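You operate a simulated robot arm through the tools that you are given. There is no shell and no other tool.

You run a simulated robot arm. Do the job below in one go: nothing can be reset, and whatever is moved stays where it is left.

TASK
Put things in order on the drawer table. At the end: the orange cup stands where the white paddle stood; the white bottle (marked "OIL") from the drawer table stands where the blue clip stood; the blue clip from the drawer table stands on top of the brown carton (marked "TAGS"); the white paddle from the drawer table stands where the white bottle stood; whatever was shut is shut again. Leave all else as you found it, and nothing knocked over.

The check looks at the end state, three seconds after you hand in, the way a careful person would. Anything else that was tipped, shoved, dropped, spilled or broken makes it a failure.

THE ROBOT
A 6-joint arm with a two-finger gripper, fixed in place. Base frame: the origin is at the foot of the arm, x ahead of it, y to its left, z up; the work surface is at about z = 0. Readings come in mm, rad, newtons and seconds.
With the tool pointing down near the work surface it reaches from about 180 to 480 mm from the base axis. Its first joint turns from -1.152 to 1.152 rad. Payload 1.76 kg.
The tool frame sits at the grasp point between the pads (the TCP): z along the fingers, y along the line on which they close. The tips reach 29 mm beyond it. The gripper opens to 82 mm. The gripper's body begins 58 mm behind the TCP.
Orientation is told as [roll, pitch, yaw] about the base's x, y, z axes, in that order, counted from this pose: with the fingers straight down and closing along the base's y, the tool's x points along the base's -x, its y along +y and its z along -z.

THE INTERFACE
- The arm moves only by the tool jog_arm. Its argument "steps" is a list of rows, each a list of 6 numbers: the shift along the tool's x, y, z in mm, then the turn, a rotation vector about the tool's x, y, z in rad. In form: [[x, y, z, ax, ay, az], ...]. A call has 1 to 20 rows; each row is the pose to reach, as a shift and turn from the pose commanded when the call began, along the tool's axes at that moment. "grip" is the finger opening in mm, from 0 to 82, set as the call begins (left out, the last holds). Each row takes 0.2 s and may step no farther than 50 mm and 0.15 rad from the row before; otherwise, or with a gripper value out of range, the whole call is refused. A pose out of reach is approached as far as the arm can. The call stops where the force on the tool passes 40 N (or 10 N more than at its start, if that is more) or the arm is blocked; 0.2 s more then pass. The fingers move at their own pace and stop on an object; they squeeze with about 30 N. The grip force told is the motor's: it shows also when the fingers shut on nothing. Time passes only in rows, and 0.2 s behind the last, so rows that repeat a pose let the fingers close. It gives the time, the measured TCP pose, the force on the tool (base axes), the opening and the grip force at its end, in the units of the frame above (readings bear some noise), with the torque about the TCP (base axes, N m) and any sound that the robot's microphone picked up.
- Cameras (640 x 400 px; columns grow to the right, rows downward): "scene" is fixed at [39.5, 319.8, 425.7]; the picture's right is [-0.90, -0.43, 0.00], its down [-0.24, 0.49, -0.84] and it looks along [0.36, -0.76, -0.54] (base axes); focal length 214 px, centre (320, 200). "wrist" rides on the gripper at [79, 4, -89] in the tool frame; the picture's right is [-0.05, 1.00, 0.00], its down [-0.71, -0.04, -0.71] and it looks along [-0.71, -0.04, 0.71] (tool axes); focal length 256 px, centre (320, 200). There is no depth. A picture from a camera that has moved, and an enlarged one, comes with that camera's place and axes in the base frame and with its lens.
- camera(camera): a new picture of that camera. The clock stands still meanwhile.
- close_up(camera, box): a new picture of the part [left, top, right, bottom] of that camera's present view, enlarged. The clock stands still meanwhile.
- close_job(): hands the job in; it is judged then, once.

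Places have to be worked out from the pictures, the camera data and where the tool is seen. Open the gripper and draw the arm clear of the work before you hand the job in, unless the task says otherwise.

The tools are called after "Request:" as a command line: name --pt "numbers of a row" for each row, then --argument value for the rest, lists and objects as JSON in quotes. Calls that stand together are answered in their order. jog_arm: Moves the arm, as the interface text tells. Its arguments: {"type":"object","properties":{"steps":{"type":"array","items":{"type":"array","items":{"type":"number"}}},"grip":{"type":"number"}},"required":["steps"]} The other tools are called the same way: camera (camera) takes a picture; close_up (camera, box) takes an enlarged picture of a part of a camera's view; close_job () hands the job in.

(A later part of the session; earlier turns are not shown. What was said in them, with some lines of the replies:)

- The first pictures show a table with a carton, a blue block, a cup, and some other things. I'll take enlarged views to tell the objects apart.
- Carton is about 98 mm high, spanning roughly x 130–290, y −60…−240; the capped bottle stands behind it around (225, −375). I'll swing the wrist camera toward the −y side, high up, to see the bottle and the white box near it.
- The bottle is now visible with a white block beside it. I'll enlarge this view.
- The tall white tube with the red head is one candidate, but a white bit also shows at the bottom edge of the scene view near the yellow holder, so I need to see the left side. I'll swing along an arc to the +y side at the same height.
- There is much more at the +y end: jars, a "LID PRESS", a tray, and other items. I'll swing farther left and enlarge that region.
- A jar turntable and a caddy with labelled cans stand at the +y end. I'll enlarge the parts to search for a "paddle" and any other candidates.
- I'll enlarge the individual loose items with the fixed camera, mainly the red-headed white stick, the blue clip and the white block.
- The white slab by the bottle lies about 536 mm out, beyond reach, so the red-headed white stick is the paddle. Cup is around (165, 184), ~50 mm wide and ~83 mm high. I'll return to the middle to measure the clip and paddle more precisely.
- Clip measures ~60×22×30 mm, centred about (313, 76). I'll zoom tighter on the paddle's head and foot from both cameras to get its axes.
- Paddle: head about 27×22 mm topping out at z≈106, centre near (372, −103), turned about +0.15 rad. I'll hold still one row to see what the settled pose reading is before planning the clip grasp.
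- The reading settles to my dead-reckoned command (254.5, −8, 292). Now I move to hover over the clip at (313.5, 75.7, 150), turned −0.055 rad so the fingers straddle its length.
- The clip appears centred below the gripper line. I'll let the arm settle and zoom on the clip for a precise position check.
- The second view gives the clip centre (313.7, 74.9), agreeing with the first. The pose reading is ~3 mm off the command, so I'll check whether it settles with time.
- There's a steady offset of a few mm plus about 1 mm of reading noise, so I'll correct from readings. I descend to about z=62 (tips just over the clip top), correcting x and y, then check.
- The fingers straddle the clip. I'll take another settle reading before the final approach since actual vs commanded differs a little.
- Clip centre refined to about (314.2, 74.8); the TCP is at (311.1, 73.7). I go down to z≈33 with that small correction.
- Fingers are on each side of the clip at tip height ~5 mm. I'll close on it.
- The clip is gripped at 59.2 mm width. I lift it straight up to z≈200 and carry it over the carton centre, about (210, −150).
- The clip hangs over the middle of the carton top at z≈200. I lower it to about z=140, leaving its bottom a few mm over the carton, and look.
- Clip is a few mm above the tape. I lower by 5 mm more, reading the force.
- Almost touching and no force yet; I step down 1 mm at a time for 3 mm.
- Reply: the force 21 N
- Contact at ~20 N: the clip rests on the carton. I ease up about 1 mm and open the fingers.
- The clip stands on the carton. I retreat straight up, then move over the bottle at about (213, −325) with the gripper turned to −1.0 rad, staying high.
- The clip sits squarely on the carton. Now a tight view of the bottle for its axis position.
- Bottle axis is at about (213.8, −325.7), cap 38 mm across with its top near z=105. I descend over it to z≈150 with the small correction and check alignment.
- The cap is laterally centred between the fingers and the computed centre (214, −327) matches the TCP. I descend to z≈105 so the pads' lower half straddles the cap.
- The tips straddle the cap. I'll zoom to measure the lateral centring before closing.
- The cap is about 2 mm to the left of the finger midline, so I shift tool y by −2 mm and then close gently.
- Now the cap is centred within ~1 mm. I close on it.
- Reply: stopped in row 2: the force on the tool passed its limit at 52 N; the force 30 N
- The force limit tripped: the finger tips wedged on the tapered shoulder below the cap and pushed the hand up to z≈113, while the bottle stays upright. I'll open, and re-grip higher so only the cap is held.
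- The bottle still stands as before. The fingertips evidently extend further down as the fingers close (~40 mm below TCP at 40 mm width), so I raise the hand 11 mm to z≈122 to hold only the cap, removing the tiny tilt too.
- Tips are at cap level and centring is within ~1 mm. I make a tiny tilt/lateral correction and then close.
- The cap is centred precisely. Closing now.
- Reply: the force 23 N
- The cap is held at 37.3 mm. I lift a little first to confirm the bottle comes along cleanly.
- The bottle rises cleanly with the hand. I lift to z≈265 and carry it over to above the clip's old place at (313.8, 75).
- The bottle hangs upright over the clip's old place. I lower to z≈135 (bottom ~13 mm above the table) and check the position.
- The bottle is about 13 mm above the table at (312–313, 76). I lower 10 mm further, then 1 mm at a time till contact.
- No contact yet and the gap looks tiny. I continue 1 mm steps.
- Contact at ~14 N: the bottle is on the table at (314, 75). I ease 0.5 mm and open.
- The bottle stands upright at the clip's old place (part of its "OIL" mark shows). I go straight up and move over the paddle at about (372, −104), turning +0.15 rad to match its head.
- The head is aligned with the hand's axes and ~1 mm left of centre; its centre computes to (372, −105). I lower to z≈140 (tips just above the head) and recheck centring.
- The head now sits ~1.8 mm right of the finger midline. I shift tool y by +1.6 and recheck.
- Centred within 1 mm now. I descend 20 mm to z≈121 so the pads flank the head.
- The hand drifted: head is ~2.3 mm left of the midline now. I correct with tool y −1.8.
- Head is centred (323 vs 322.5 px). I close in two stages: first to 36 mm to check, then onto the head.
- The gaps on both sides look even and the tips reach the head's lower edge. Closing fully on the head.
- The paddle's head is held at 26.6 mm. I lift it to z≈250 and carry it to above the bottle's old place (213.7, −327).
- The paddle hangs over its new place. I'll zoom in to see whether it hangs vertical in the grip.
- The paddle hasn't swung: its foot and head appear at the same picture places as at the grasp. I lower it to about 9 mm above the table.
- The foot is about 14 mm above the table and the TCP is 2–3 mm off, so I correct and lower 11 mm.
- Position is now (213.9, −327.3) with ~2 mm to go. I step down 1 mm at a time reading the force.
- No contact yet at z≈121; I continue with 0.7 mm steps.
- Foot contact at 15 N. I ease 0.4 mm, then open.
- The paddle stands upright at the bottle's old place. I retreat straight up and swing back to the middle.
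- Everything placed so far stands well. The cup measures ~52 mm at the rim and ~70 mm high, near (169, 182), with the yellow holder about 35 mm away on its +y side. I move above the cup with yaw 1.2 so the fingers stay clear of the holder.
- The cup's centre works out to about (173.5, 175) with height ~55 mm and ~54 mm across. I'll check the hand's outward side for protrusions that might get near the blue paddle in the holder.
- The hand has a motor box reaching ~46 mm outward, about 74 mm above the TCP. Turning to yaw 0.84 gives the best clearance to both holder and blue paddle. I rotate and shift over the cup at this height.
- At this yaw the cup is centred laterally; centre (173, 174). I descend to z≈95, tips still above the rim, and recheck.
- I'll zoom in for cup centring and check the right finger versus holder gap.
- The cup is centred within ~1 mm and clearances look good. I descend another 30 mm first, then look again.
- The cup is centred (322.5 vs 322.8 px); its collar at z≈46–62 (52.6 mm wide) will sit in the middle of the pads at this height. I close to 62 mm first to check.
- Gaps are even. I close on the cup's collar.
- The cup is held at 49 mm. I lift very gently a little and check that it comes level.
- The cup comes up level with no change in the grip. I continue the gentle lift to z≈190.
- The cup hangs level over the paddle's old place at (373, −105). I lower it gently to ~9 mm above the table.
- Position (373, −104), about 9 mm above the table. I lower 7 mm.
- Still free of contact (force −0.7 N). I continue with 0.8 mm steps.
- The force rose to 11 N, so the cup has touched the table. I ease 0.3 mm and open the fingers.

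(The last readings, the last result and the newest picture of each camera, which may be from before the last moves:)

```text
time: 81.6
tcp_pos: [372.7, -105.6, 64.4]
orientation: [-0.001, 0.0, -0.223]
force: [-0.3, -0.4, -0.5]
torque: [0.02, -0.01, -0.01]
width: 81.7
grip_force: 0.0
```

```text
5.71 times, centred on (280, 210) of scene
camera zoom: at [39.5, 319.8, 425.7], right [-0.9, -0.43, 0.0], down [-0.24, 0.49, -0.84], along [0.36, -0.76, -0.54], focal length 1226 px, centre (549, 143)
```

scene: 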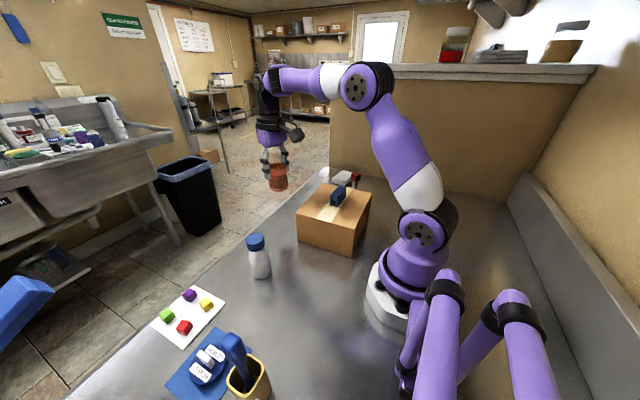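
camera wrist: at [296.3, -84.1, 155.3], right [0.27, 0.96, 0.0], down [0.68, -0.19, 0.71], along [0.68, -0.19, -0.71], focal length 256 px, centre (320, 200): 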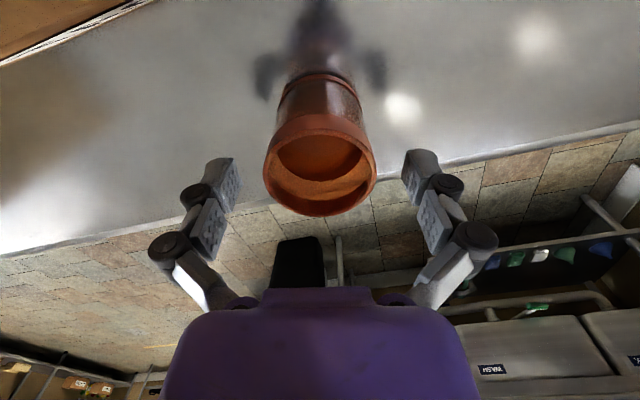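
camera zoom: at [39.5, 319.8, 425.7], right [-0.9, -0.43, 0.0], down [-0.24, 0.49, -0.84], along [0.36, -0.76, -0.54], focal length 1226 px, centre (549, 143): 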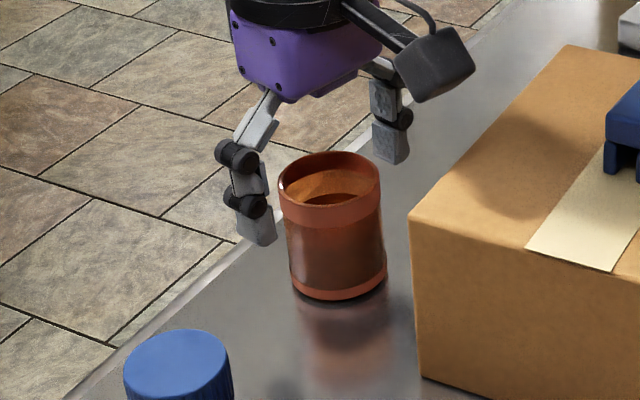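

The cup stands upright where the paddle stood. I retreat straight up and then go to a clear pose in the middle to inspect everything.

Request:
jog_arm --pt "0 0 -20 0 0 0" --pt "0 0 -60 0 0 0" --pt "0 0 -100 0 0 0" --pt "0 0 -140 0 0 0" --pt "0 0 -180 0 0 0" --pt "0 0 -215 0 0 0" --pt "30 15 -225 0 0 -0.05" --pt "60 30 -227 0 0 -0.1" --pt "85 45 -227 0 0 -0.16" --pt "85 60 -227 0 0 -0.22" --pt "85 60 -227 0 0 -0.22"

Request:
camera --camera "scene"

Request:
camera --camera "wrist"

Request:
close_up --camera "scene" --box '[230, 150, 390, 290]'

Request:
close_up --camera "scene" --box '[120, 260, 340, 400]'

```text
time: 84.0
tcp_pos: [302.7, -29.4, 292.0]
orientation: [-0.001, -0.001, 0.0]
force: [0.2, -0.1, 0.1]
torque: [-0.04, -0.06, -0.03]
width: 82.0
grip_force: 0.0
```

```text
taken
```

scene: 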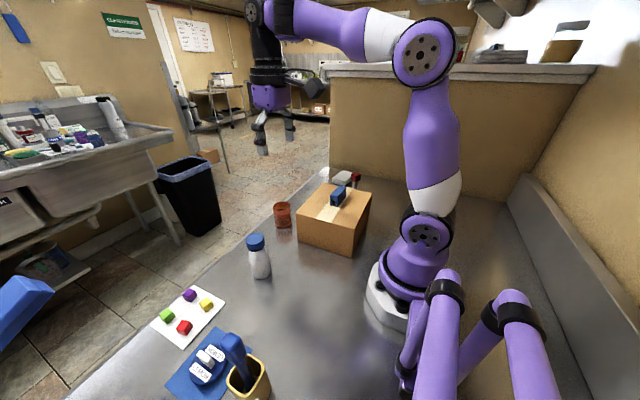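

```text
taken
camera wrist: at [223.7, -25.6, 381.4], right [0.05, 1.0, 0.0], down [0.71, -0.04, 0.71], along [0.71, -0.04, -0.71], focal length 256 px, centre (320, 200)
```

wrist: 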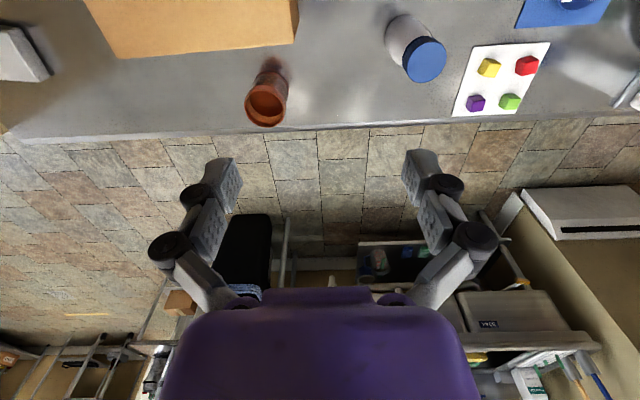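

```text
2.86 times, centred on (310, 220) of scene
camera zoom: at [39.5, 319.8, 425.7], right [-0.9, -0.43, 0.0], down [-0.24, 0.49, -0.84], along [0.36, -0.76, -0.54], focal length 613 px, centre (349, 143)
```

zoom: 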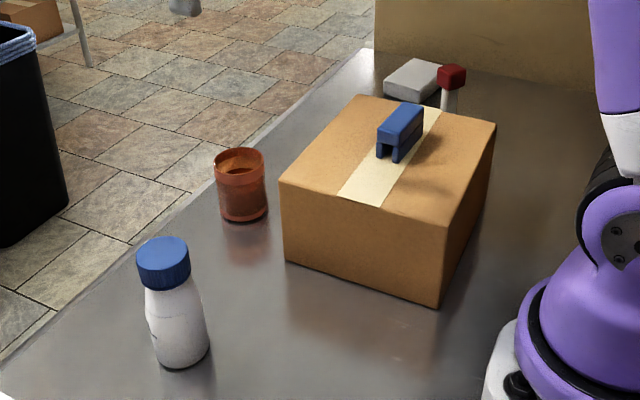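

```text
2.86 times, centred on (230, 330) of scene
camera zoom: at [39.5, 319.8, 425.7], right [-0.9, -0.43, 0.0], down [-0.24, 0.49, -0.84], along [0.36, -0.76, -0.54], focal length 613 px, centre (577, -171)
```

zoom: 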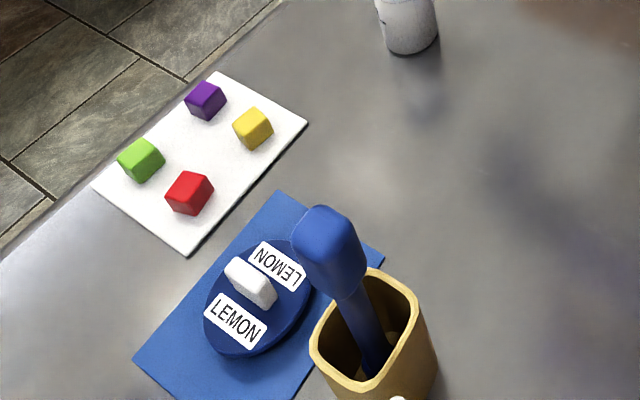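

All items stand in place. I'll take a last close look at the bottle's mark and the paddle before handing in.

Request:
close_up --camera "scene" --box '[235, 225, 285, 285]'

Request:
close_up --camera "scene" --box '[320, 160, 375, 215]'

Request:
close_up --camera "wrist" --box '[230, 0, 470, 140]'

```text
6.67 times, centred on (260, 255) of scene
camera zoom: at [39.5, 319.8, 425.7], right [-0.9, -0.43, 0.0], down [-0.24, 0.49, -0.84], along [0.36, -0.76, -0.54], focal length 1430 px, centre (720, -167)
```

zoom: 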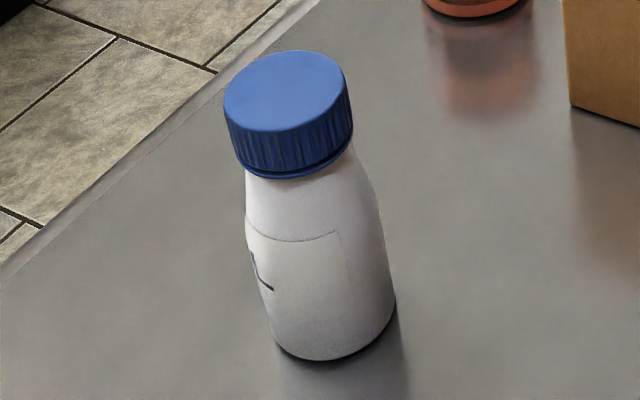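

```text
7.27 times, centred on (348, 188) of scene
camera zoom: at [39.5, 319.8, 425.7], right [-0.9, -0.43, 0.0], down [-0.24, 0.49, -0.84], along [0.36, -0.76, -0.54], focal length 1560 px, centre (120, 291)
```

zoom: 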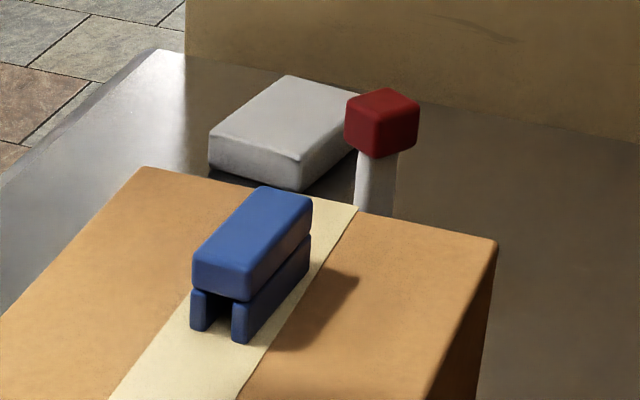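

```text
2.67 times, centred on (350, 70) of wrist
camera zoom: at [223.7, -25.6, 381.4], right [0.05, 1.0, 0.0], down [0.71, -0.04, 0.71], along [0.71, -0.04, -0.71], focal length 683 px, centre (240, 547)
```

zoom: 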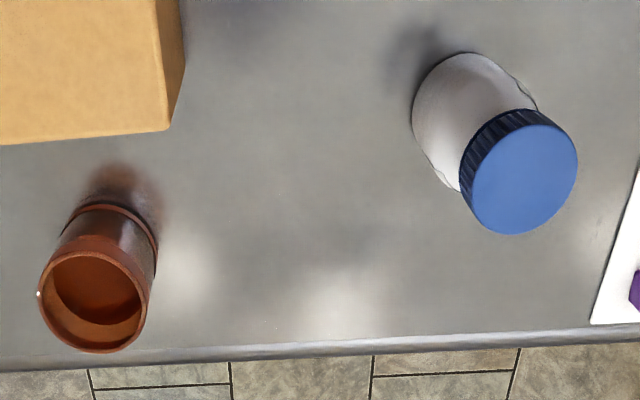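

The cup, bottle, clip and paddle all stand upright in their new places. Nothing else moved, nothing was opened, the gripper is open, and the arm is clear at z≈292. I'm handing the job in.

Request:
close_job

```text
The job is handed in.
```

The job is handed in. In the last pictures all four items stood upright in their new places:

| Item | Where it stands now | Approx. position (x, y) in mm |
|---|---|---|
| Orange cup | Where the white paddle stood | (373, −105) |
| White bottle | Where the blue clip stood | (314, 75) |
| Blue clip | On top of the brown carton, on the tape | (210, −150) |
| White paddle | Where the white bottle stood | (213, −327) |

- **Which item is the paddle:** I took it to be the white stick with the red head. The only other white candidate was the slab lying near the bottle's old place, and that is beyond the arm's reach.
- **Labels:** I never saw the "TAGS" mark on the carton, but it is the only carton I saw on the table. On the bottle I could make out only what looks like the "L" of its mark.
- **One slip:** my first grip on the bottle caught its shoulder and tripped the force limit. The bottle stayed upright, so I let go and took it again higher up by the cap.
- **Everything else:** I opened nothing, so nothing needed shutting, and nothing else looked moved or knocked over in the pictures. The gripper is open and the arm is clear of the work.
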